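You operate a simulated robot arm through the tools that you are given. There is no shell and no other tool. Be economical: measure what you need, move in short steps, check, and stop when the job is done.

You are at the controls of a simulated two-armed robot. One attempt, no reset.

JOB
Wipe up the spill on the island top with the blue cloth there and put it back.

It is judged by the outcome, as a careful person would: the job done as asked, and still so three seconds after it is handed in. It fails if anything else is knocked over, pushed out of place, dropped, spilled or broken. Flat cloth is picked up by pressing the open fingertips on it (5 to 10 N) and closing them slowly along it; thin cloth reads only 2 to 8 mm in the jaws.

ROBOT AND FRAMES
Two 7-joint arms with four-finger grippers on one trunk, on a base that drives. Base frame: it is fixed to the floor where the robot stands at the start and does not move with it; the origin is under the middle of the robot, x ahead of it, y to its left, z up; the surface under the hand at the start is at about z = 0.91. Readings come in m, degrees, newtons and seconds.
The left shoulder is at the start at [0.04, 0.181, 1.254], the right one opposite. With the tool pointing down near the work surface each hand reaches from about 0.32 to 0.84 m from the robot's upright axis, wherever it stands, measured 20 degrees to its own side. Payload 3.67 kg a hand.
Tool frame (each hand has its own): the origin (TCP) lies between the finger pads and is the grasp point; the fingertips stand 0.028 m ahead of it; z points along the fingers, y is the line along which they close. The gripper opens to 0.112 m. The gripper's body begins 0.073 m behind the TCP.
Orientation is told as [roll, pitch, yaw] about the base's x, y, z axes, in that order, counted from this pose: with the fingers straight down and closing along the base's y, the tool's x points along the base's -x, its y along +y and its z along -z.

CONTROLS
- The arms move only by the tool arm_command. It takes "left_deltas", "right_deltas" or both (then of equal length, played together; a hand with none holds still); each is a list of rows, each a list of 3 entries, a list of its own where there are three numbers: the shift along the base's x, y, z in m, then the turn, a rotation vector about the base's x, y, z in degrees, then the gripper command, from -1 (fully open) to 1 (shut), values between in proportion. In form: [[[tx, ty, tz], [wx, wy, wz], gripper], ...]. A call has 1 to 8 rows; each row is the pose to reach, as a shift and turn from the pose commanded when the call began. A row lasts 0.2 s, in which the tool goes at most 0.05 m and 8.6 degrees; a call with a longer step from one row to the next is refused whole, and so is a gripper value outside its range. Where a pose cannot be reached the arm comes as near as it can. A force on the tool above 40 N (or 10 N above the force at the start of the call, whichever is more), or a blocked arm, ends the call early, and 0.2 s more pass. The fingers move at their own pace and stop on an object; they squeeze with about 43 N. The grip force told is the motor's: it shows also when the fingers shut on nothing. Time passes only in rows, and 0.2 s behind the last, so rows that repeat a pose let the fingers close. It gives the time, the measured TCP pose, the force on the tool (base axes), the opening and the grip force at its end, in the units of the frame above (readings bear some noise), with the torque about the TCP (base axes, N m) and any sound that the robot's microphone picked up.
- Cameras (640 x 400 px; columns grow to the right, rows downward): "scene" is now at [0.1085, -0.0117, 1.4849]; the picture's right is [-0.17, -0.99, 0.00], its down [-0.64, 0.11, -0.76] and it looks along [0.75, -0.13, -0.65] (base axes); focal length 270 px, centre (320, 200). "left" rides on the left gripper at [0.06, 0.018, -0.104] in its tool frame; the picture's right is [-0.29, 0.96, 0.00], its down [-0.80, -0.24, -0.55] and it looks along [-0.53, -0.16, 0.83] (tool axes); focal length 234 px, centre (320, 200). "right" rides on the right gripper at [0.06, -0.018, -0.104] in its tool frame; the picture's right is [0.29, 0.96, 0.00], its down [-0.80, 0.24, -0.55] and it looks along [-0.53, 0.16, 0.83] (tool axes); focal length 234 px, centre (320, 200). There is no depth. A picture from a camera that has moved, and an enlarged one, comes with that camera's place and axes in the base frame and with its lens. The place of the scene camera against the robot may be out by one fixed shift of up to 0.012 m in any direction.
- camera(camera): a new picture of that camera. It takes no simulated time.
- lift_body(by): slides the trunk up (or, below 0, down) by that many m; the arms and the scene camera ride with it, the base frame stays. It gives what a move gives, with no picture.
- drive_base(legs): drives the robot by 1 to 6 legs, each [ahead, left, turn to the left] in m, m and degrees, along the robot's own axes; the way and the turn of a leg run together, so that a leg with both is an arc; at most 1.5 m and 180 degrees a leg. The arms and the cameras ride along, it lands a little off, and it stops where it bumps. It gives what a move gives.
- aim_head(pan, tilt): turns the head with the scene camera to pan (to the left, within 86 degrees either way) and tilt (down, from -29 to 69), counted from straight ahead of the robot. It gives what a move gives.
- enlarge(camera, box): a new picture of the part [left, top, right, bottom] of that camera's present view, enlarged. It takes no simulated time.
- hand_in(): hands the job in; it is judged then, once.

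Go step by step. Nothing tells you exact positions but the pictures and the camera data: compare them with the known pose of the tool, close in by small moves and look again before you grip or let go. The budget is 120 turns and 92 pictures, counting those below and the enlarged ones. Unless the task says otherwise, let go and move clear before handing in, and close with one line.

The tools are called after "Request:" as a command line: name --argument value ..., lists and objects as JSON in quotes. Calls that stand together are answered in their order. arm_command: Moves the arms, as the interface text tells. Its arguments: {"type":"object","properties":{"left_deltas":{"type":"array","items":{"type":"array"}},"right_deltas":{"type":"array","items":{"type":"array"}}},"required":[]} The other tools are called the same way: lift_body (by) slides the trunk up or down; drive_base (legs) drives the base; aim_head (pan, tilt) turns the head that bears the scene camera; camera (camera) takes a picture; enlarge (camera, box) takes an enlarged picture of a part of a camera's view; hand_in () hands the job in.

At the start:

```text
clock: 0.0
left_ee_pos: [0.5061, 0.0318, 1.1952]
left_tcp_rot: [0.1, 0.0, 0.0]
left_force: [-0.1, 0.3, 0.5]
left_moment: [0.05, 0.02, 0.0]
left_grip_width: 0.1123
left_grasp_force: 0.1
right_ee_pos: [0.4854, -0.3272, 1.2002]
right_tcp_rot: [-0.1, 0.1, 0.0]
right_force: [-0.2, 0.1, 0.8]
right_moment: [-0.01, 0.0, 0.0]
right_grip_width: 0.1121
right_grasp_force: 0.0
trunk travel left (down, up): [-0.375, 0.139]
robot x, y, heading: [0.0019, -0.0007, -0.0]
head pan, tilt: [-9.5, 40.2]
```

scene: 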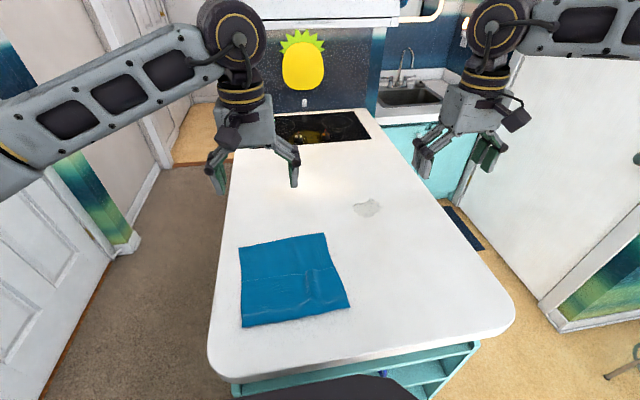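
right: 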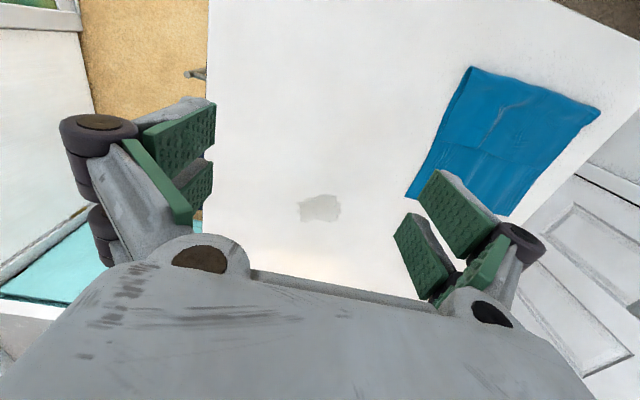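
left: 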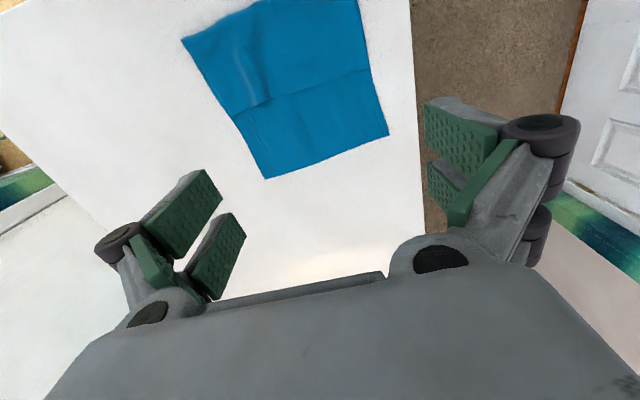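

The cloth lies about centre (0.51, 0.0), some 0.23 m square, and the spill is near (0.71, -0.27). I'll look closer at both first.

Request:
enlarge --camera "scene" --box '[220, 180, 420, 340]'

Request:
enlarge --camera "right" --box '[220, 40, 620, 290]'

```text
2.50 times, centred on (320, 260) of scene
camera zoom: at [0.1085, -0.0117, 1.4849], right [-0.17, -0.99, 0.0], down [-0.64, 0.11, -0.76], along [0.75, -0.13, -0.65], focal length 675 px, centre (320, 50)
```

zoom: 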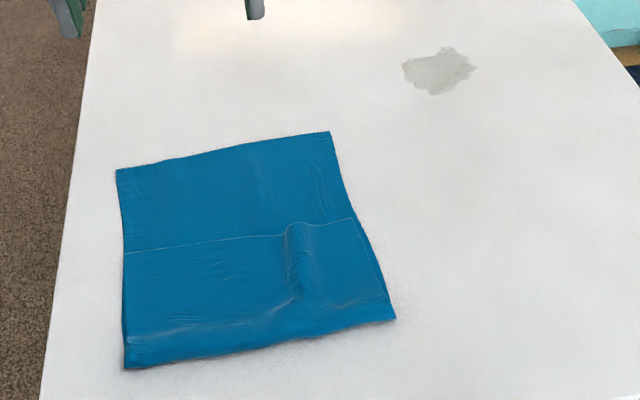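

```text
1.60 times, centred on (420, 165) of right
camera zoom: at [0.4252, -0.346, 1.3045], right [-0.29, 0.96, 0.0], down [0.8, 0.24, 0.55], along [0.53, 0.16, -0.83], focal length 375 px, centre (160, 256)
```

zoom: 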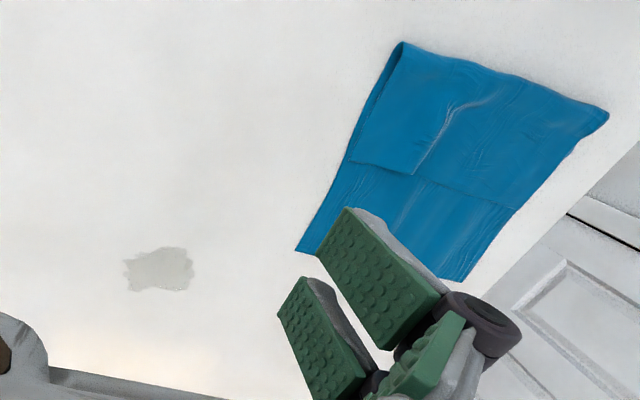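

The cloth's near half is folded over, leaving a single layer at its far half. I'll pinch near the right edge at the far half (about 0.57, -0.075). I'm clearing the left hand away first while the right hand moves over the cloth.

Request:
arm_command --left_deltas '[[[0, 0.035, 0], [0, 0, 0], -1], [[0, 0.07, 0], [0, 0, 0], -1], [[0, 0.105, 0], [0, 0, 0], -1], [[0, 0.14, 0], [0, 0, 0], -1], [[0, 0.175, 0], [0, 0, 0], -1], [[0, 0.21, 0], [0, 0, 0], -1], [[0, 0.245, 0], [0, 0, 0], -1], [[0, 0.26, 0], [0, 0, 0], -1]]' --right_deltas '[[[0.011, 0.032, -0.025], [0, 0, 0], -0.5], [[0.022, 0.063, -0.05], [0, 0, 0], -0.2], [[0.033, 0.095, -0.075], [0, 0, 0], 0], [[0.043, 0.126, -0.1], [0, 0, 0], 0], [[0.054, 0.158, -0.125], [0, 0, 0], 0], [[0.065, 0.19, -0.15], [0, 0, 0], 0], [[0.075, 0.22, -0.175], [0, 0, 0], 0], [[0.085, 0.252, -0.2], [0, 0, 0], 0]]'

Request:
camera --camera "scene"

Request:
camera --camera "right"

```text
clock: 1.8
left_ee_pos: [0.5043, 0.2889, 1.1936]
left_tcp_rot: [-0.1, 0.0, 0.0]
left_force: [-0.3, -0.2, 0.4]
left_moment: [0.02, -0.01, 0.02]
left_grip_width: 0.112
left_grasp_force: 0.1
right_ee_pos: [0.5479, -0.113, 1.0201]
right_tcp_rot: [0.1, -0.1, -0.1]
right_force: [-0.6, -0.3, -0.6]
right_moment: [-0.01, 0.01, 0.03]
right_grip_width: 0.0562
right_grasp_force: 0.0
right hand out of reach, approached as far as the arm can: row 7, 8
trunk travel left (down, up): [-0.375, 0.139]
robot x, y, heading: [0.0034, 0.0024, 0.1]
head pan, tilt: [-9.5, 40.2]
```

```text
86 pictures are left
camera scene: at [0.1074, -0.0118, 1.485], right [-0.17, -0.99, 0.0], down [-0.64, 0.11, -0.76], along [0.75, -0.13, -0.65], focal length 270 px, centre (320, 200)
```

scene: 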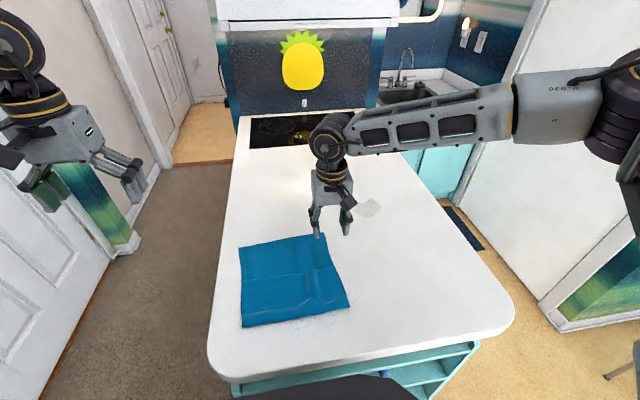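

```text
85 pictures are left
camera right: at [0.4892, -0.1316, 1.1241], right [-0.29, 0.96, 0.0], down [0.8, 0.24, 0.56], along [0.53, 0.16, -0.83], focal length 234 px, centre (320, 200)
```

right: 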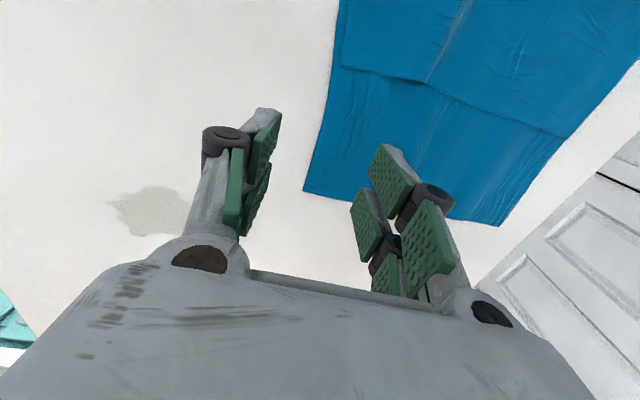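

The right arm is at its inner limit near y = -0.11. I'll drive the robot 0.2 m to its left so that cloth and spill both lie on the right arm's side.

Request:
drive_base --legs '[[0, 0.2, 0]]'

Request:
camera --camera "scene"

Request:
camera --camera "right"

```text
clock: 3.4
left_ee_pos: [0.507, 0.4855, 1.194]
left_tcp_rot: [0.0, 0.1, -0.2]
left_force: [-1.4, 0.6, -0.2]
left_moment: [0.02, -0.02, 0.02]
left_grip_width: 0.1122
left_grasp_force: 0.0
right_ee_pos: [0.5493, 0.0824, 1.0179]
right_tcp_rot: [0.1, -0.1, -0.3]
right_force: [0.8, 0.1, -0.1]
right_moment: [0.0, 0.0, 0.01]
right_grip_width: 0.056
right_grasp_force: 0.0
trunk travel left (down, up): [-0.375, 0.139]
robot x, y, heading: [0.002, 0.1967, -0.0]
head pan, tilt: [-9.5, 40.2]
```

```text
84 pictures are left
camera scene: at [0.1087, 0.1857, 1.4849], right [-0.17, -0.99, 0.0], down [-0.64, 0.11, -0.76], along [0.75, -0.13, -0.65], focal length 270 px, centre (320, 200)
```

scene: 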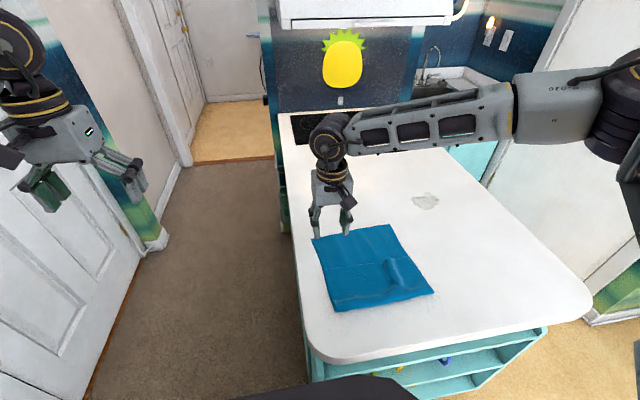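

```text
83 pictures are left
camera right: at [0.4899, 0.0643, 1.1237], right [-0.28, 0.96, 0.0], down [0.8, 0.24, 0.56], along [0.53, 0.16, -0.83], focal length 234 px, centre (320, 200)
```

right: 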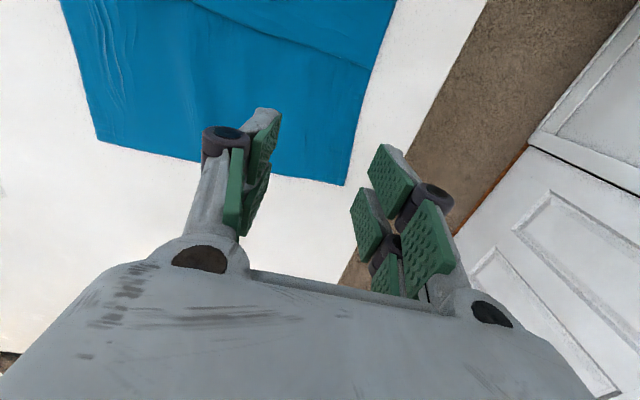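

The camera's geometry agrees with my cloth estimate. I'm moving the right hand over the pinch point at (0.57, -0.075), just above the surface.

Request:
arm_command --right_deltas '[[[0.005, -0.04, 0], [0, 0, 0], 0], [[0.01, -0.08, 0], [0, 0, 0], 0], [[0.015, -0.12, 0], [0, 0, 0], 0], [[0.02, -0.157, 0], [0, 0, 0], 0], [[0.02, -0.157, -0.03], [0, 0, 0], 0], [[0.02, -0.157, -0.055], [0, 0, 0], 0]]'

Request:
camera --camera "right"

Request:
enlarge --camera "scene" --box '[290, 180, 450, 310]'

```text
clock: 4.8
left_ee_pos: [0.5069, 0.485, 1.1938]
left_tcp_rot: [0.0, 0.2, -0.2]
left_force: [-0.5, -0.9, -0.2]
left_moment: [0.01, 0.0, -0.04]
left_grip_width: 0.1118
left_grasp_force: 0.1
right_ee_pos: [0.5714, -0.0746, 0.9646]
right_tcp_rot: [0.2, 0.0, -0.5]
right_force: [-0.3, 0.0, -0.1]
right_moment: [0.02, 0.01, 0.0]
right_grip_width: 0.0564
right_grasp_force: 0.1
trunk travel left (down, up): [-0.375, 0.139]
robot x, y, heading: [0.0009, 0.2002, -0.4]
head pan, tilt: [-9.5, 40.2]
```

```text
82 pictures are left
camera right: at [0.5115, -0.0936, 1.0687], right [-0.28, 0.96, 0.0], down [0.8, 0.24, 0.55], along [0.53, 0.16, -0.83], focal length 234 px, centre (320, 200)
```

right: 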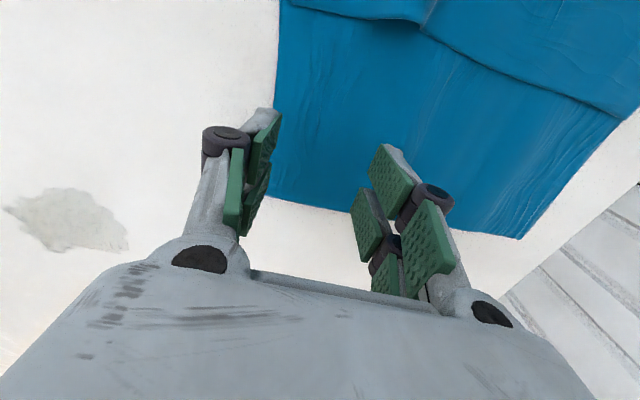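

```text
3.08 times, centred on (370, 245) of scene
camera zoom: at [0.1094, 0.1864, 1.4848], right [-0.17, -0.99, 0.0], down [-0.64, 0.11, -0.76], along [0.75, -0.13, -0.65], focal length 831 px, centre (166, 62)
```

zoom: 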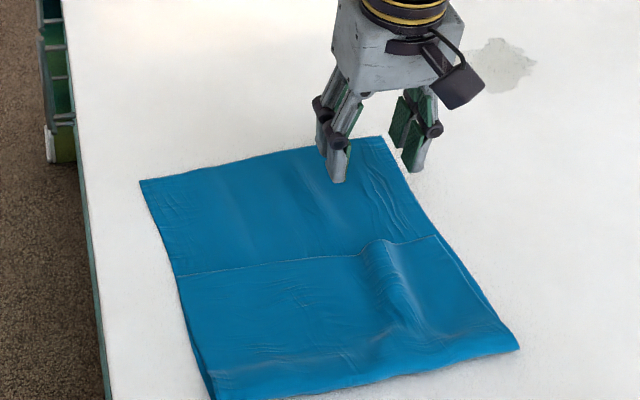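

The right finger is close to the cloth's edge, so I'll shift 17 mm inward and come down to near contact.

Request:
arm_command --right_deltas '[[[-0.008, 0.017, 0], [0, 0, 0], 0], [[-0.008, 0.017, -0.012], [0, 0, 0], 0], [[-0.008, 0.017, -0.02], [0, 0, 0], 0], [[-0.008, 0.017, -0.024], [0, 0, 0], 0]]'

```text
clock: 5.8
left_ee_pos: [0.5067, 0.4864, 1.1936]
left_tcp_rot: [0.1, 0.0, -0.2]
left_force: [1.1, -0.4, -1.0]
left_moment: [-0.02, 0.0, -0.03]
left_grip_width: 0.112
left_grasp_force: 0.2
right_ee_pos: [0.5619, -0.0566, 0.9407]
right_tcp_rot: [0.0, -0.2, -0.2]
right_force: [0.6, 0.2, -0.3]
right_moment: [-0.07, -0.01, 0.01]
right_grip_width: 0.0559
right_grasp_force: 0.0
trunk travel left (down, up): [-0.375, 0.139]
robot x, y, heading: [0.0019, 0.1967, -0.2]
head pan, tilt: [-9.5, 40.2]
```

Request:
arm_command --right_deltas '[[[0, 0, -0.002], [0, 0, 0], 0], [[0, 0, -0.003], [0, 0, 0], 0], [[0, 0, -0.004], [0, 0, 0], 0]]'

```text
clock: 6.6
left_ee_pos: [0.507, 0.4851, 1.1941]
left_tcp_rot: [0.0, 0.1, -0.2]
left_force: [0.6, 0.3, -0.6]
left_moment: [-0.01, 0.03, 0.02]
left_grip_width: 0.1118
left_grasp_force: 0.0
right_ee_pos: [0.562, -0.0569, 0.9379]
right_tcp_rot: [0.2, -0.2, -0.3]
right_force: [0.3, -0.3, 5.1]
right_moment: [-0.09, -0.01, 0.04]
right_grip_width: 0.0565
right_grasp_force: 0.3
trunk travel left (down, up): [-0.375, 0.139]
robot x, y, heading: [0.0006, 0.1963, -0.1]
head pan, tilt: [-9.5, 40.2]
```

The fingertips touch the cloth with about 5 N. I'm pressing a little more and closing slowly.

Request:
arm_command --right_deltas '[[[0, 0, -0.001], [0, 0, 0], 0.12], [[0, 0, -0.001], [0, 0, 0], 0.25], [[0, 0, -0.001], [0, 0, 0], 0.4], [[0, 0, -0.001], [0, 0, 0], 0.55], [[0, 0, -0.001], [0, 0, 0], 0.7], [[0, 0, -0.001], [0, 0, 0], 0.85], [[0, 0, -0.001], [0, 0, 0], 1], [[0, 0, -0.001], [0, 0, 0], 1]]'

Request:
camera --camera "right"

Request:
enlarge --camera "scene" --box '[290, 180, 450, 310]'

```text
clock: 8.4
left_ee_pos: [0.5053, 0.485, 1.195]
left_tcp_rot: [0.0, -0.2, -0.2]
left_force: [-0.8, -0.3, -0.3]
left_moment: [0.0, 0.0, 0.03]
left_grip_width: 0.1118
left_grasp_force: 0.0
right_ee_pos: [0.5608, -0.0555, 0.9368]
right_tcp_rot: [-0.1, -0.2, -0.3]
right_force: [0.4, -0.4, 26.8]
right_moment: [0.05, 0.04, 0.0]
right_grip_width: 0.003
right_grasp_force: 39.7
trunk travel left (down, up): [-0.375, 0.139]
robot x, y, heading: [0.001, 0.1978, -0.1]
head pan, tilt: [-9.5, 40.2]
```

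```text
80 pictures are left
camera right: at [0.5005, -0.0746, 1.0412], right [-0.28, 0.96, 0.0], down [0.8, 0.24, 0.56], along [0.53, 0.16, -0.83], focal length 234 px, centre (320, 200)
```

right: 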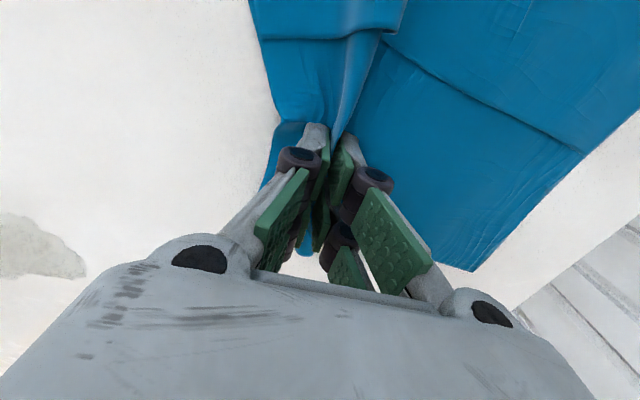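

```text
3.08 times, centred on (370, 245) of scene
camera zoom: at [0.1063, 0.1875, 1.4851], right [-0.17, -0.99, 0.0], down [-0.64, 0.11, -0.76], along [0.75, -0.13, -0.64], focal length 831 px, centre (166, 62)
```

zoom: 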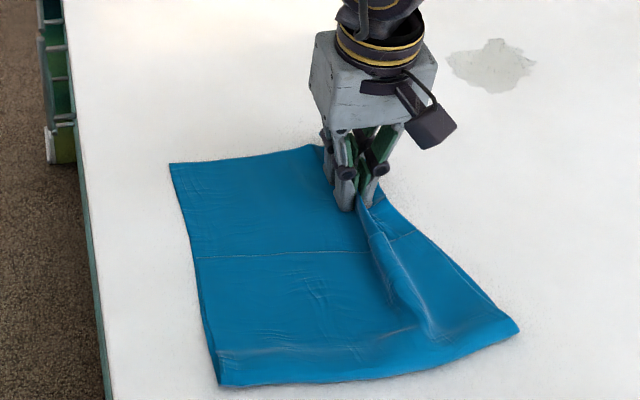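

The cloth is held (3 mm between the jaws). I'll ease the pressure and drag it low toward the spill.

Request:
arm_command --right_deltas '[[[0, 0, 0.004], [0, 0, 0], 1], [[0.015, -0.021, 0.006], [0, 0, 0], 1], [[0.035, -0.05, 0.006], [0, 0, 0], 1], [[0.055, -0.08, 0.006], [0, 0, 0], 1], [[0.075, -0.11, 0.006], [0, 0, 0], 1], [[0.09, -0.13, 0.006], [0, 0, 0], 1]]'

Request:
camera --camera "scene"

Request:
camera --camera "right"

```text
clock: 9.8
left_ee_pos: [0.506, 0.4845, 1.1946]
left_tcp_rot: [0.0, 0.1, -0.2]
left_force: [-0.7, -0.2, 1.0]
left_moment: [-0.01, 0.02, -0.04]
left_grip_width: 0.112
left_grasp_force: 0.0
right_ee_pos: [0.6492, -0.189, 0.9409]
right_tcp_rot: [0.2, 0.0, -0.3]
right_force: [0.0, -0.7, 0.5]
right_moment: [0.1, 0.04, -0.01]
right_grip_width: 0.0035
right_grasp_force: 39.2
trunk travel left (down, up): [-0.375, 0.139]
robot x, y, heading: [0.0014, 0.1983, -0.3]
head pan, tilt: [-9.5, 40.2]
```

```text
78 pictures are left
camera scene: at [0.1089, 0.1861, 1.4848], right [-0.17, -0.99, 0.0], down [-0.64, 0.11, -0.76], along [0.75, -0.13, -0.65], focal length 270 px, centre (320, 200)
```

scene: 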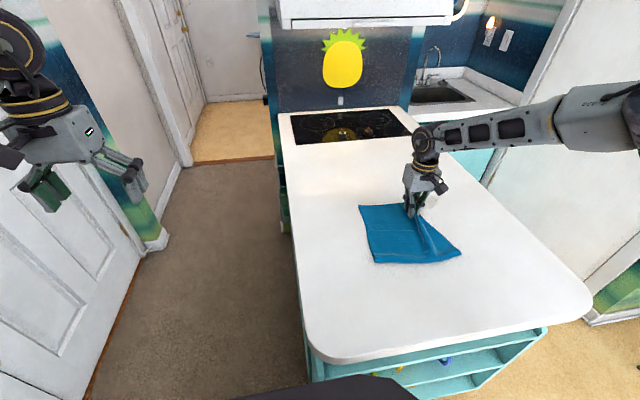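

```text
77 pictures are left
camera right: at [0.5905, -0.2064, 1.0459], right [-0.28, 0.96, 0.0], down [0.8, 0.24, 0.55], along [0.53, 0.16, -0.83], focal length 234 px, centre (320, 200)
```

right: 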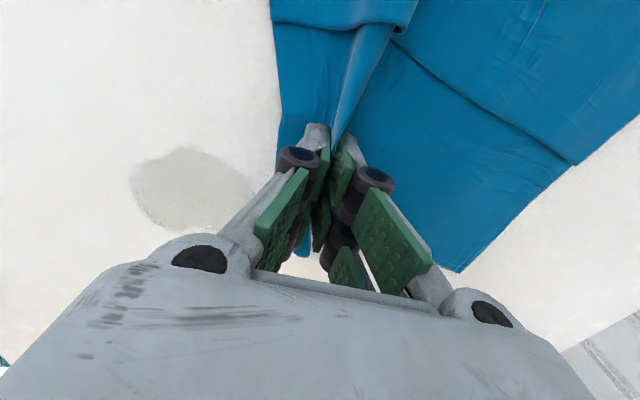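

It drags well and keeps its shape. The spill spans x 0.66–0.735 and y -0.31–-0.22, so I'll continue over it with light pressure.

Request:
arm_command --right_deltas '[[[0.015, -0.02, -0.003], [0, 0, 0], 1], [[0.03, -0.04, -0.004], [0, 0, 0], 1], [[0.045, -0.065, -0.004], [0, 0, 0], 1], [[0.055, -0.09, -0.004], [0, 0, 0], 1], [[0.065, -0.115, -0.004], [0, 0, 0], 1], [[0.075, -0.14, -0.004], [0, 0, 0], 1]]'

Request:
camera --camera "scene"

Request:
camera --camera "right"

```text
clock: 11.2
left_ee_pos: [0.5069, 0.4861, 1.194]
left_tcp_rot: [0.1, 0.0, -0.2]
left_force: [-0.2, -0.1, -0.3]
left_moment: [0.02, -0.01, 0.01]
left_grip_width: 0.1121
left_grasp_force: 0.2
right_ee_pos: [0.6611, -0.2724, 0.9568]
right_tcp_rot: [0.0, -0.3, -0.5]
right_force: [2.1, -1.0, -6.4]
right_moment: [-0.03, 0.1, -0.03]
right_grip_width: 0.003
right_grasp_force: 35.9
right hand out of reach, approached as far as the arm can: row 3, 4, 5, 6
trunk travel left (down, up): [-0.375, 0.139]
robot x, y, heading: [0.0, 0.1988, -0.2]
head pan, tilt: [-9.5, 40.2]
```

```text
76 pictures are left
camera scene: at [0.1084, 0.1863, 1.4849], right [-0.17, -0.99, 0.0], down [-0.64, 0.11, -0.76], along [0.75, -0.13, -0.65], focal length 270 px, centre (320, 200)
```

scene: 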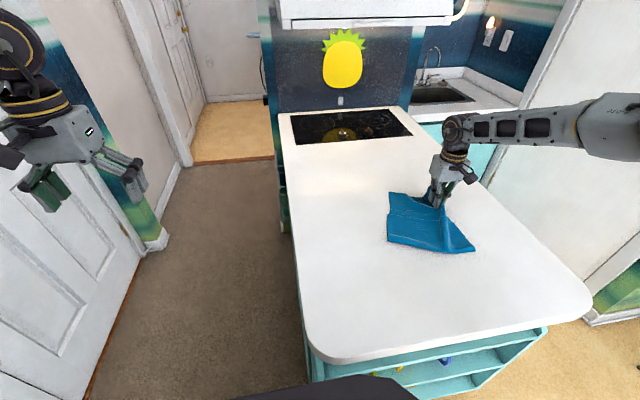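

```text
75 pictures are left
camera right: at [0.602, -0.2897, 1.0599], right [-0.28, 0.96, 0.0], down [0.8, 0.23, 0.56], along [0.53, 0.15, -0.83], focal length 234 px, centre (320, 200)
```

right: 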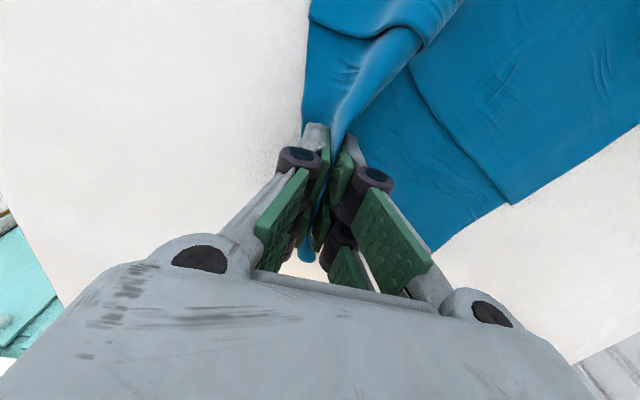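

The arm runs out of reach before the far side of the spill. I'll drive back right 0.14 m (the hand trails the cloth across the spill) to gain reach.

Request:
drive_base --legs '[[0, -0.14, 0]]'

Request:
camera --camera "scene"

Request:
camera --camera "right"

```text
clock: 12.6
left_ee_pos: [0.5058, 0.3474, 1.1941]
left_tcp_rot: [-0.1, 0.1, -0.3]
left_force: [-1.2, 0.3, 0.2]
left_moment: [0.0, -0.01, 0.03]
left_grip_width: 0.112
left_grasp_force: 0.0
right_ee_pos: [0.661, -0.4088, 0.9566]
right_tcp_rot: [-0.2, -0.3, -0.4]
right_force: [0.0, -0.5, 1.2]
right_moment: [0.11, -0.07, 0.02]
right_grip_width: 0.0014
right_grasp_force: 37.8
trunk travel left (down, up): [-0.375, 0.139]
robot x, y, heading: [0.0001, 0.059, 0.1]
head pan, tilt: [-9.5, 40.2]
```

```text
74 pictures are left
camera scene: at [0.108, 0.0497, 1.4849], right [-0.17, -0.99, 0.0], down [-0.64, 0.11, -0.76], along [0.75, -0.13, -0.65], focal length 270 px, centre (320, 200)
```

scene: 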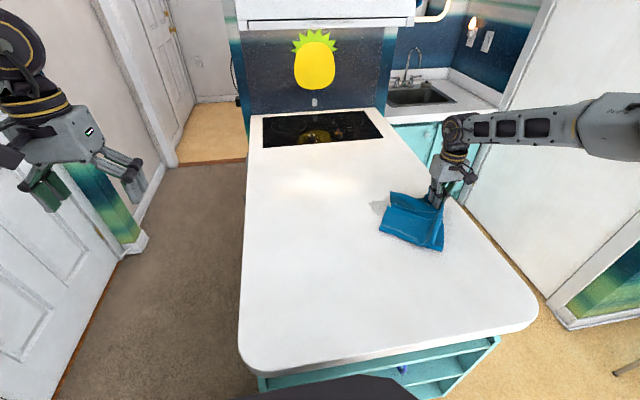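

```text
73 pictures are left
camera right: at [0.6015, -0.4265, 1.0605], right [-0.28, 0.96, 0.0], down [0.8, 0.24, 0.56], along [0.53, 0.15, -0.83], focal length 234 px, centre (320, 200)
```

right: 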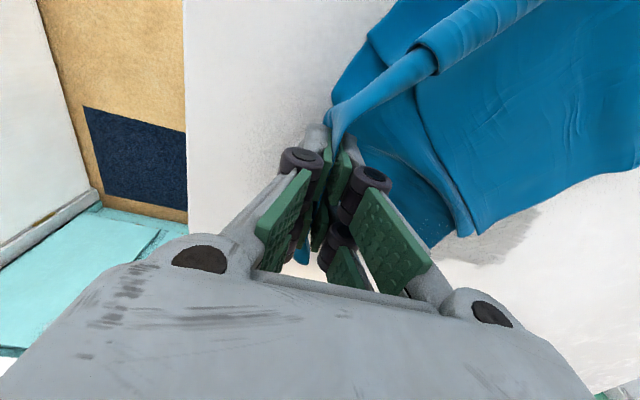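

The spill is still visible at the cloth's left side. I'll lift the cloth a bit, bring the hand to just left of the spill, and set it down to rub across it.

Request:
arm_command --right_deltas '[[[0, 0.01, 0.04], [0, 0, 0], 1], [[0.005, 0.04, 0.07], [0, 0, 0], 1], [[0.015, 0.085, 0.07], [0, 0, 0], 1], [[0.025, 0.13, 0.07], [0, 0, 0], 1], [[0.03, 0.17, 0.06], [0, 0, 0], 1], [[0.03, 0.19, 0.03], [0, 0, 0], 1], [[0.03, 0.19, 0], [0, 0, 0], 1]]'

Request:
camera --camera "scene"

Request:
camera --camera "right"

```text
clock: 14.2
left_ee_pos: [0.5061, 0.3469, 1.1937]
left_tcp_rot: [0.0, 0.0, -0.2]
left_force: [0.4, -0.1, 0.5]
left_moment: [0.01, 0.0, 0.02]
left_grip_width: 0.1119
left_grasp_force: 0.1
right_ee_pos: [0.6654, -0.2295, 0.9674]
right_tcp_rot: [0.0, -0.2, -0.4]
right_force: [-0.4, 0.0, 4.0]
right_moment: [-0.01, 0.01, -0.07]
right_grip_width: 0.0019
right_grasp_force: 40.0
right hand out of reach, approached as far as the arm can: row 5, 6, 7
trunk travel left (down, up): [-0.375, 0.139]
robot x, y, heading: [0.0001, 0.0561, -0.2]
head pan, tilt: [-9.5, 40.2]
```

```text
72 pictures are left
camera scene: at [0.1084, 0.0478, 1.4848], right [-0.17, -0.99, 0.0], down [-0.64, 0.11, -0.76], along [0.75, -0.13, -0.65], focal length 270 px, centre (320, 200)
```

scene: 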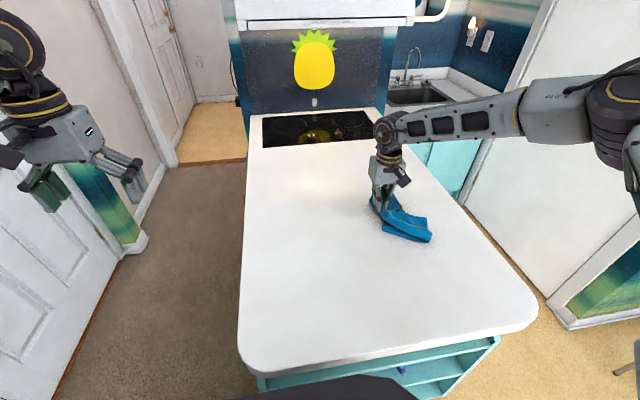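

```text
71 pictures are left
camera right: at [0.6051, -0.247, 1.0712], right [-0.28, 0.96, 0.0], down [0.8, 0.23, 0.56], along [0.54, 0.15, -0.83], focal length 234 px, centre (320, 200)
```

right: 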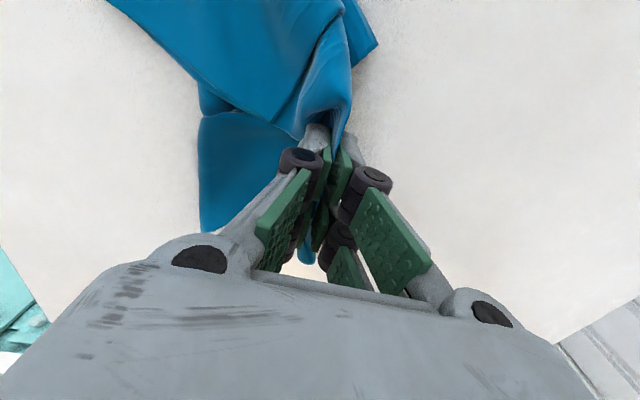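

The forward reach is limited with the trunk this high. I'll raise the hand 0.15 m, then lower the trunk by as much, to flatten the arm.

Request:
arm_command --right_deltas '[[[0, 0, 0.03], [0, 0, 0], 1], [[0, 0, 0.065], [0, 0, 0], 1], [[0, 0, 0.1], [0, 0, 0], 1], [[0, 0, 0.135], [0, 0, 0], 1], [[0, 0, 0.16], [0, 0, 0], 1]]'

Request:
camera --camera "scene"

```text
clock: 15.4
left_ee_pos: [0.5051, 0.347, 1.1937]
left_tcp_rot: [0.0, 0.1, -0.2]
left_force: [-0.2, 0.4, 0.8]
left_moment: [-0.01, -0.03, -0.02]
left_grip_width: 0.1118
left_grasp_force: 0.1
right_ee_pos: [0.6648, -0.2316, 1.1307]
right_tcp_rot: [-0.1, -0.3, -0.4]
right_force: [0.4, 0.5, -0.5]
right_moment: [-0.02, -0.01, 0.01]
right_grip_width: 0.0017
right_grasp_force: 37.8
trunk travel left (down, up): [-0.375, 0.139]
robot x, y, heading: [-0.0015, 0.0611, -0.2]
head pan, tilt: [-9.5, 40.2]
```

```text
70 pictures are left
camera scene: at [0.1078, 0.0483, 1.4849], right [-0.17, -0.99, 0.0], down [-0.64, 0.11, -0.76], along [0.75, -0.13, -0.65], focal length 270 px, centre (320, 200)
```

scene: 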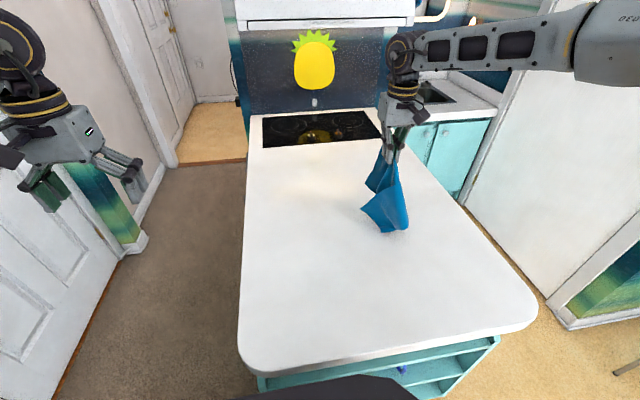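

Request:
lift_body --by -0.15

Request:
camera --camera "scene"

Request:
camera --camera "right"

```text
clock: 17.1
left_ee_pos: [0.5066, 0.347, 1.0461]
left_tcp_rot: [0.1, 0.1, -0.3]
left_force: [-0.4, 0.2, 0.4]
left_moment: [0.05, -0.02, -0.02]
left_grip_width: 0.1121
left_grasp_force: 0.1
right_ee_pos: [0.6642, -0.2315, 0.9821]
right_tcp_rot: [-0.1, -0.2, -0.4]
right_force: [0.9, -0.2, -1.1]
right_moment: [0.04, 0.02, -0.02]
right_grip_width: 0.0048
right_grasp_force: 41.6
trunk travel left (down, up): [-0.225, 0.289]
robot x, y, heading: [-0.0016, 0.0588, -0.3]
head pan, tilt: [-9.5, 40.2]
```

```text
69 pictures are left
camera scene: at [0.1078, 0.0483, 1.3361], right [-0.17, -0.99, 0.0], down [-0.64, 0.11, -0.76], along [0.75, -0.13, -0.65], focal length 270 px, centre (320, 200)
```

scene: 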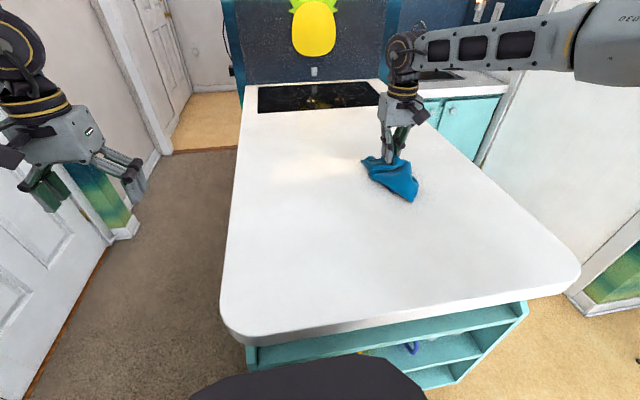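

```text
68 pictures are left
camera right: at [0.6044, -0.2497, 1.0869], right [-0.28, 0.96, 0.0], down [0.8, 0.23, 0.56], along [0.54, 0.15, -0.83], focal length 234 px, centre (320, 200)
```

right: 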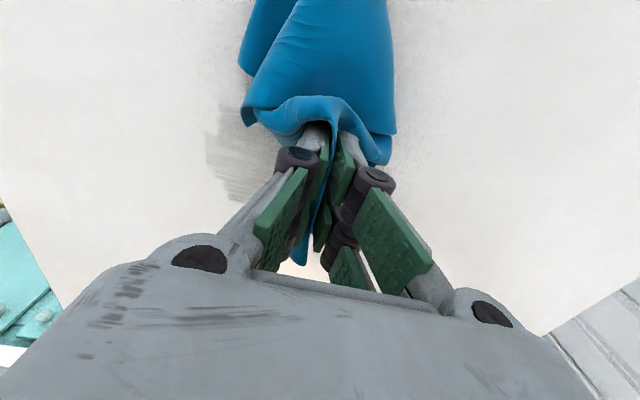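

The wiping is working: streaks now show where the spill was. I'll now press the cloth down beside the remaining part and sweep.

Request:
arm_command --right_deltas '[[[0.02, 0, 0], [0, 0, 0], 1], [[0.04, 0, -0.01], [0, 0, 0], 1], [[0.04, 0, -0.025], [0, 0, 0], 1], [[0.04, 0, -0.035], [0, 0, 0], 1], [[0.04, 0, -0.04], [0, 0, 0], 1]]'

```text
clock: 18.3
left_ee_pos: [0.5067, 0.3476, 1.0452]
left_tcp_rot: [0.0, 0.0, -0.2]
left_force: [0.8, 0.0, 0.2]
left_moment: [0.01, -0.01, -0.02]
left_grip_width: 0.1119
left_grasp_force: 0.0
right_ee_pos: [0.7037, -0.2324, 0.9428]
right_tcp_rot: [0.0, -0.4, -0.4]
right_force: [1.1, 0.6, 0.1]
right_moment: [-0.05, -0.05, 0.01]
right_grip_width: 0.0018
right_grasp_force: 37.3
trunk travel left (down, up): [-0.225, 0.289]
robot x, y, heading: [0.0012, 0.0613, -0.2]
head pan, tilt: [-9.5, 40.2]
```

Reach is fine now. I'm pressing and sweeping to the right across the spill.

Request:
arm_command --right_deltas '[[[0, 0, -0.006], [0, 0, 0], 1], [[0, -0.02, -0.006], [0, 0, 0], 1], [[0, -0.04, -0.006], [0, 0, 0], 1], [[0, -0.06, -0.006], [0, 0, 0], 1], [[0, -0.08, -0.006], [0, 0, 0], 1], [[0, -0.1, -0.006], [0, 0, 0], 1]]'

Request:
camera --camera "right"

Request:
enlarge --camera "scene" --box '[340, 100, 500, 220]'

```text
clock: 19.7
left_ee_pos: [0.5043, 0.3474, 1.0464]
left_tcp_rot: [0.0, -0.1, -0.2]
left_force: [0.3, 0.6, -0.3]
left_moment: [0.01, -0.01, -0.01]
left_grip_width: 0.1121
left_grasp_force: 0.1
right_ee_pos: [0.704, -0.3321, 0.9374]
right_tcp_rot: [-0.1, -0.4, -0.5]
right_force: [0.5, 0.9, 9.4]
right_moment: [0.3, 0.2, -0.05]
right_grip_width: 0.0038
right_grasp_force: 44.6
trunk travel left (down, up): [-0.225, 0.289]
robot x, y, heading: [0.0005, 0.0617, -0.2]
head pan, tilt: [-9.5, 40.2]
```

```text
67 pictures are left
camera right: at [0.6442, -0.3505, 1.0427], right [-0.28, 0.96, 0.0], down [0.8, 0.23, 0.56], along [0.54, 0.15, -0.83], focal length 234 px, centre (320, 200)
```

right: 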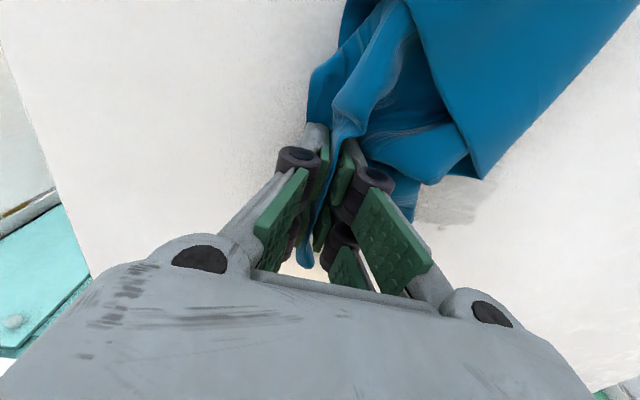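

```text
3.33 times, centred on (420, 160) of scene
camera zoom: at [0.1066, 0.0487, 1.3363], right [-0.17, -0.99, 0.0], down [-0.64, 0.11, -0.76], along [0.75, -0.13, -0.65], focal length 900 px, centre (-13, 333)
```

zoom: 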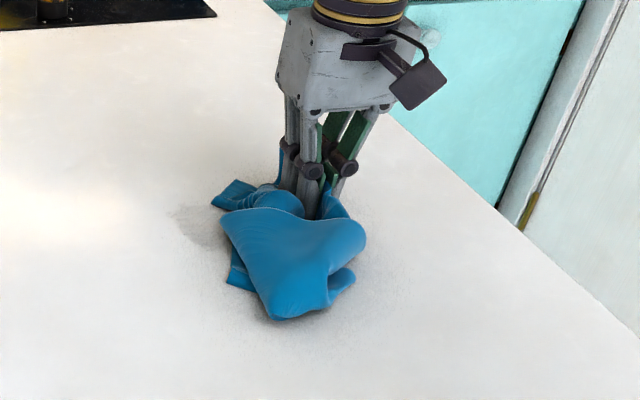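

What remains sits around (0.715, -0.24). I'm sweeping back to the left across it under pressure.

Request:
arm_command --right_deltas '[[[0.006, 0.02, 0.001], [0, 0, 0], 1], [[0.012, 0.045, 0], [0, 0, 0], 1], [[0.016, 0.07, 0], [0, 0, 0], 1], [[0.016, 0.09, 0], [0, 0, 0], 1], [[0.016, 0.11, 0], [0, 0, 0], 1], [[0.016, 0.13, 0], [0, 0, 0], 1], [[0.016, 0.15, 0], [0, 0, 0], 1]]'

Request:
camera --camera "right"

Request:
enlarge --camera "scene" --box '[340, 100, 500, 220]'

```text
clock: 21.3
left_ee_pos: [0.5069, 0.3469, 1.0458]
left_tcp_rot: [-0.1, 0.0, -0.2]
left_force: [0.0, -0.4, -0.4]
left_moment: [0.0, 0.01, 0.03]
left_grip_width: 0.1121
left_grasp_force: 0.1
right_ee_pos: [0.6892, -0.1984, 0.9413]
right_tcp_rot: [0.0, -0.3, -0.3]
right_force: [0.1, -0.4, -3.9]
right_moment: [0.12, -0.05, -0.04]
right_grip_width: 0.003
right_grasp_force: 37.9
right hand out of reach, approached as far as the arm can: row 3, 4, 5, 6, 7
trunk travel left (down, up): [-0.225, 0.289]
robot x, y, heading: [0.0008, 0.0639, -0.4]
head pan, tilt: [-9.5, 40.2]
```

```text
65 pictures are left
camera right: at [0.6295, -0.2169, 1.046], right [-0.28, 0.96, 0.0], down [0.8, 0.23, 0.56], along [0.54, 0.16, -0.83], focal length 234 px, centre (320, 200)
```

right: 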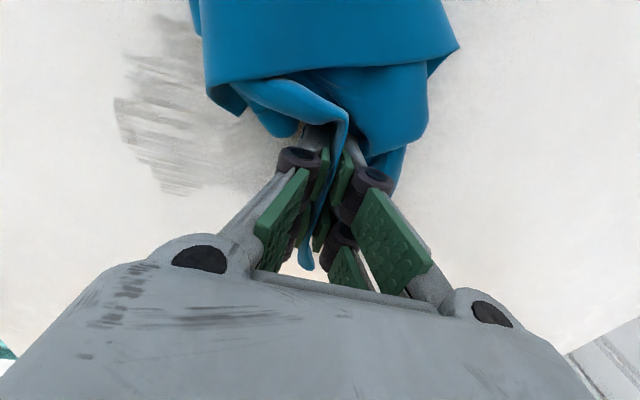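

```text
3.33 times, centred on (420, 160) of scene
camera zoom: at [0.108, 0.0485, 1.3361], right [-0.17, -0.99, 0.0], down [-0.64, 0.11, -0.76], along [0.75, -0.13, -0.65], focal length 900 px, centre (-13, 333)
```

zoom: 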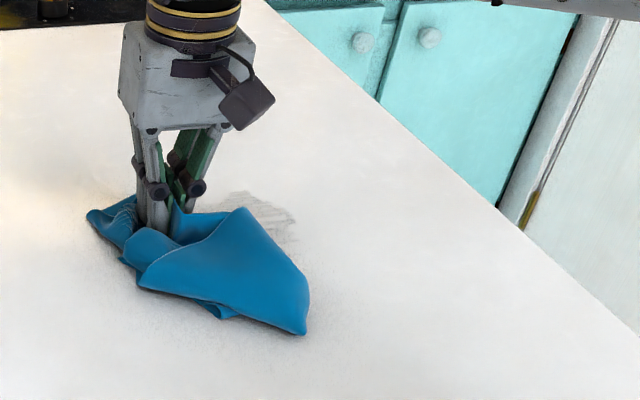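

The spill is partly gone; streaks remain around x 0.64–0.74, y -0.32–-0.25. I'm looking down in front of the base to see whether I can drive nearer.

Request:
aim_head --pan 0 --tilt 68

Request:
camera --camera "scene"

```text
clock: 22.2
left_ee_pos: [0.506, 0.3482, 1.0447]
left_tcp_rot: [-0.1, 0.0, -0.2]
left_force: [-0.1, 0.0, 0.2]
left_moment: [-0.01, 0.0, 0.02]
left_grip_width: 0.1118
left_grasp_force: 0.1
right_ee_pos: [0.6896, -0.1995, 0.9421]
right_tcp_rot: [-0.2, -0.4, -0.4]
right_force: [-0.3, -0.6, 6.5]
right_moment: [0.03, -0.03, -0.01]
right_grip_width: 0.0038
right_grasp_force: 40.3
trunk travel left (down, up): [-0.225, 0.289]
robot x, y, heading: [0.0012, 0.0636, -0.1]
head pan, tilt: [0.0, 68.0]
```

```text
63 pictures are left
camera scene: at [0.0814, 0.0624, 1.3011], right [0.0, -1.0, 0.0], down [-0.93, 0.0, -0.38], along [0.38, 0.0, -0.93], focal length 270 px, centre (320, 200)
```

scene: 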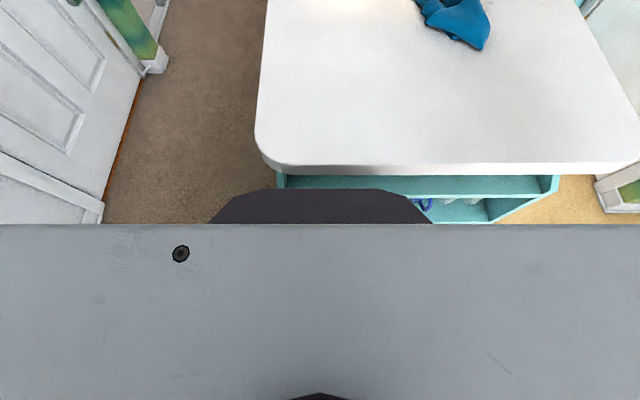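

There's hardly any clearance in front of the base, so instead I'll tilt the fingers forward 20° for more reach. Then I'll sweep the far part of the spill.

Request:
arm_command --right_deltas '[[[0, 0, 0.015], [0, -7, 0], 1], [[0, -0.01, 0.03], [0, -14, 0], 1], [[0.02, -0.02, 0.03], [0, -20, 0], 1], [[0.045, -0.03, 0.03], [0, -20, 0], 1], [[0.048, -0.03, 0.01], [0, -20, 0], 1], [[0.048, -0.03, -0.002], [0, -20, 0], 1]]'

Request:
aim_head --pan -22 --tilt 40

Request:
camera --camera "right"

Request:
camera --camera "scene"

```text
clock: 23.6
left_ee_pos: [0.5041, 0.3484, 1.0463]
left_tcp_rot: [-0.1, -0.1, -0.2]
left_force: [0.6, -0.1, 0.7]
left_moment: [0.01, -0.01, -0.03]
left_grip_width: 0.1123
left_grasp_force: 0.1
right_ee_pos: [0.7386, -0.2307, 0.9437]
right_tcp_rot: [0.1, -20.7, -0.4]
right_force: [1.1, -0.2, 13.4]
right_moment: [-0.03, 0.29, -0.03]
right_grip_width: 0.0034
right_grasp_force: 38.7
trunk travel left (down, up): [-0.225, 0.289]
robot x, y, heading: [0.0028, 0.0623, -0.5]
head pan, tilt: [0.0, 68.0]
```

```text
clock: 24.6
left_ee_pos: [0.5031, 0.3486, 1.047]
left_tcp_rot: [-0.1, -0.2, -0.2]
left_force: [-1.5, 0.3, -0.4]
left_moment: [-0.03, 0.02, -0.03]
left_grip_width: 0.112
left_grasp_force: 0.0
right_ee_pos: [0.7384, -0.2294, 0.9436]
right_tcp_rot: [0.0, -20.6, -0.5]
right_force: [2.2, 2.4, 25.9]
right_moment: [0.03, 0.28, -0.04]
right_grip_width: 0.0017
right_grasp_force: 36.5
trunk travel left (down, up): [-0.225, 0.289]
robot x, y, heading: [-0.0016, 0.0594, -0.2]
head pan, tilt: [-22.0, 40.0]
```

```text
62 pictures are left
camera right: at [0.6456, -0.2477, 1.0199], right [-0.26, 0.96, -0.1], down [0.55, 0.24, 0.8], along [0.79, 0.15, -0.59], focal length 234 px, centre (320, 200)
```

right: 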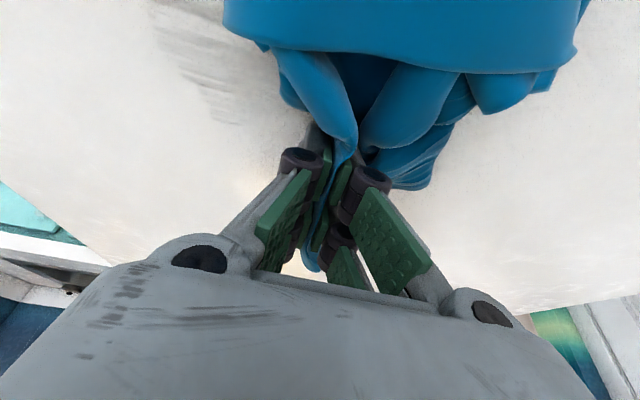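

```text
61 pictures are left
camera scene: at [0.0997, 0.032, 1.3368], right [-0.38, -0.93, 0.0], down [-0.59, 0.24, -0.77], along [0.71, -0.29, -0.64], focal length 270 px, centre (320, 200)
```

scene: 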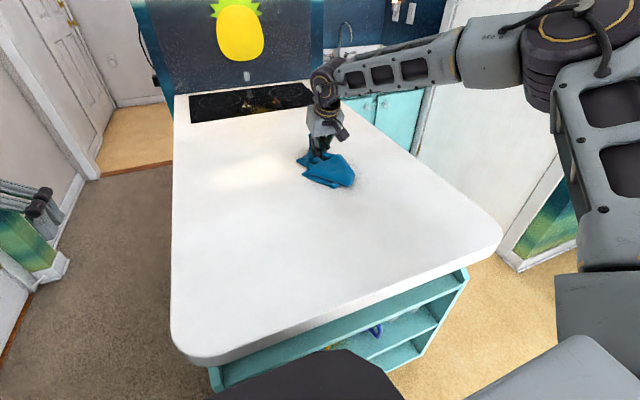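

The tilt gave the reach I needed. Now a zigzag: right at x≈0.735, back left at x≈0.715.

Request:
arm_command --right_deltas '[[[0, -0.025, 0.002], [0, -20, 0], 1], [[0, -0.05, 0.002], [0, -20, 0], 1], [[0, -0.075, 0.002], [0, -20, 0], 1], [[0, -0.1, 0.002], [0, -20, 0], 1], [[-0.018, -0.095, 0.002], [0, -20, 0], 1], [[-0.02, -0.07, 0.002], [0, -20, 0], 1], [[-0.02, -0.04, 0.002], [0, -20, 0], 1], [[-0.02, -0.01, 0.002], [0, -20, 0], 1]]'

Request:
camera --camera "right"

Request:
enlarge --camera "scene" --box '[260, 100, 420, 220]'

```text
refused: row 1 steps farther than a row can; nothing moved
```

```text
60 pictures are left
camera right: at [0.6456, -0.2477, 1.0199], right [-0.26, 0.96, -0.1], down [0.55, 0.24, 0.8], along [0.79, 0.15, -0.59], focal length 234 px, centre (320, 200)
```

right: 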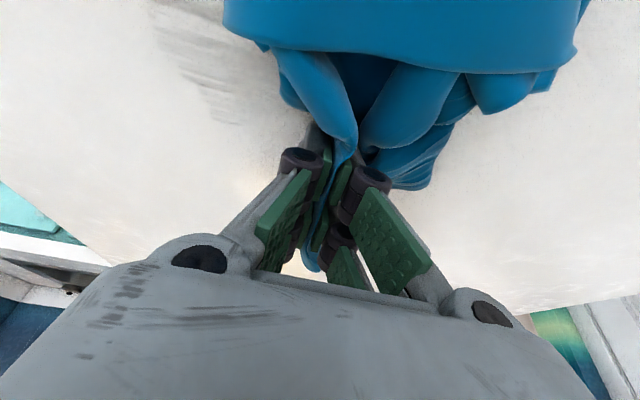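

```text
3.33 times, centred on (340, 160) of scene
camera zoom: at [0.0997, 0.032, 1.3368], right [-0.38, -0.93, 0.0], down [-0.59, 0.24, -0.77], along [0.71, -0.29, -0.64], focal length 900 px, centre (253, 333)
```

zoom: 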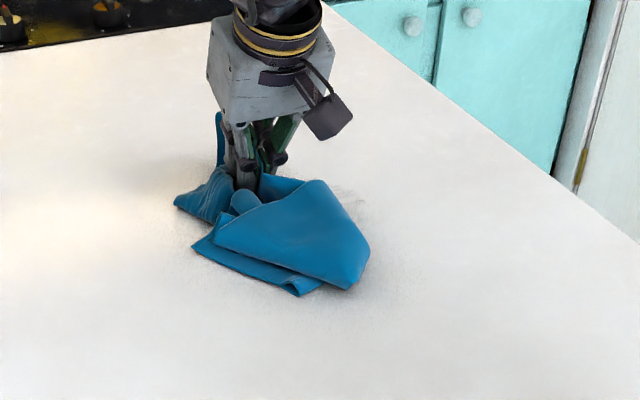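

Turns count from the present pose, so my repeated tilt was refused. I'm sending the zigzag again without it.

Request:
arm_command --right_deltas '[[[0, -0.025, 0.002], [0, 0, 0], 1], [[0, -0.05, 0.002], [0, 0, 0], 1], [[0, -0.075, 0.002], [0, 0, 0], 1], [[0, -0.1, 0.002], [0, 0, 0], 1], [[-0.018, -0.095, 0.002], [0, 0, 0], 1], [[-0.02, -0.07, 0.002], [0, 0, 0], 1], [[-0.02, -0.04, 0.002], [0, 0, 0], 1], [[-0.02, -0.01, 0.002], [0, 0, 0], 1]]'

Request:
camera --camera "right"

Request:
enlarge --camera "scene" --box '[260, 100, 420, 220]'

```text
clock: 26.4
left_ee_pos: [0.5045, 0.3477, 1.0469]
left_tcp_rot: [0.0, 0.0, -0.2]
left_force: [0.3, 0.0, -0.4]
left_moment: [-0.02, 0.01, 0.03]
left_grip_width: 0.112
left_grasp_force: 0.1
right_ee_pos: [0.7176, -0.2361, 0.9431]
right_tcp_rot: [0.1, -20.4, -0.5]
right_force: [-0.4, 0.8, 24.5]
right_moment: [0.14, 0.4, -0.06]
right_grip_width: 0.0037
right_grasp_force: 38.4
trunk travel left (down, up): [-0.225, 0.289]
robot x, y, heading: [0.0018, 0.0604, -0.2]
head pan, tilt: [-22.0, 40.0]
```

```text
58 pictures are left
camera right: at [0.6255, -0.2549, 1.0204], right [-0.26, 0.96, -0.1], down [0.56, 0.23, 0.8], along [0.79, 0.16, -0.6], focal length 234 px, centre (320, 200)
```

right: 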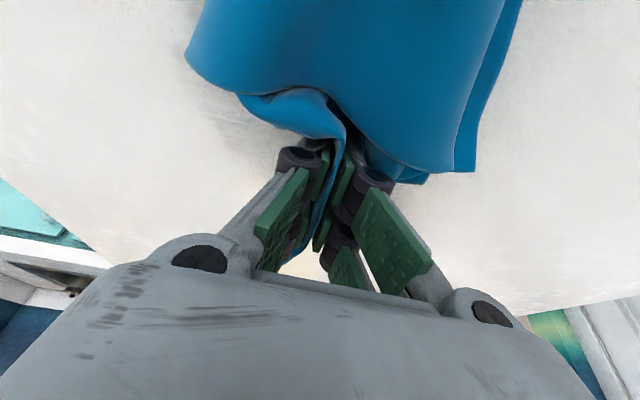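

```text
3.33 times, centred on (340, 160) of scene
camera zoom: at [0.1006, 0.0318, 1.3367], right [-0.38, -0.93, 0.0], down [-0.59, 0.24, -0.77], along [0.71, -0.29, -0.64], focal length 900 px, centre (253, 333)
```

zoom: 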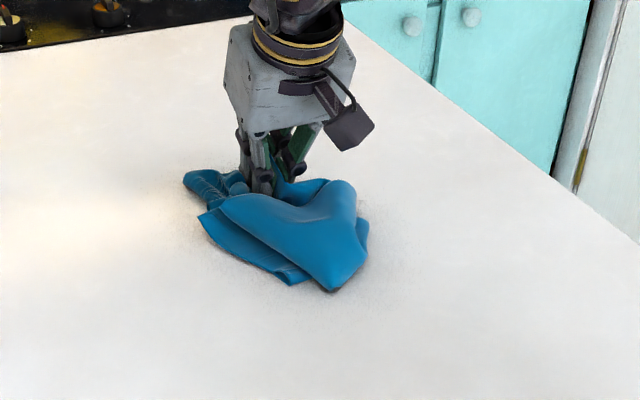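

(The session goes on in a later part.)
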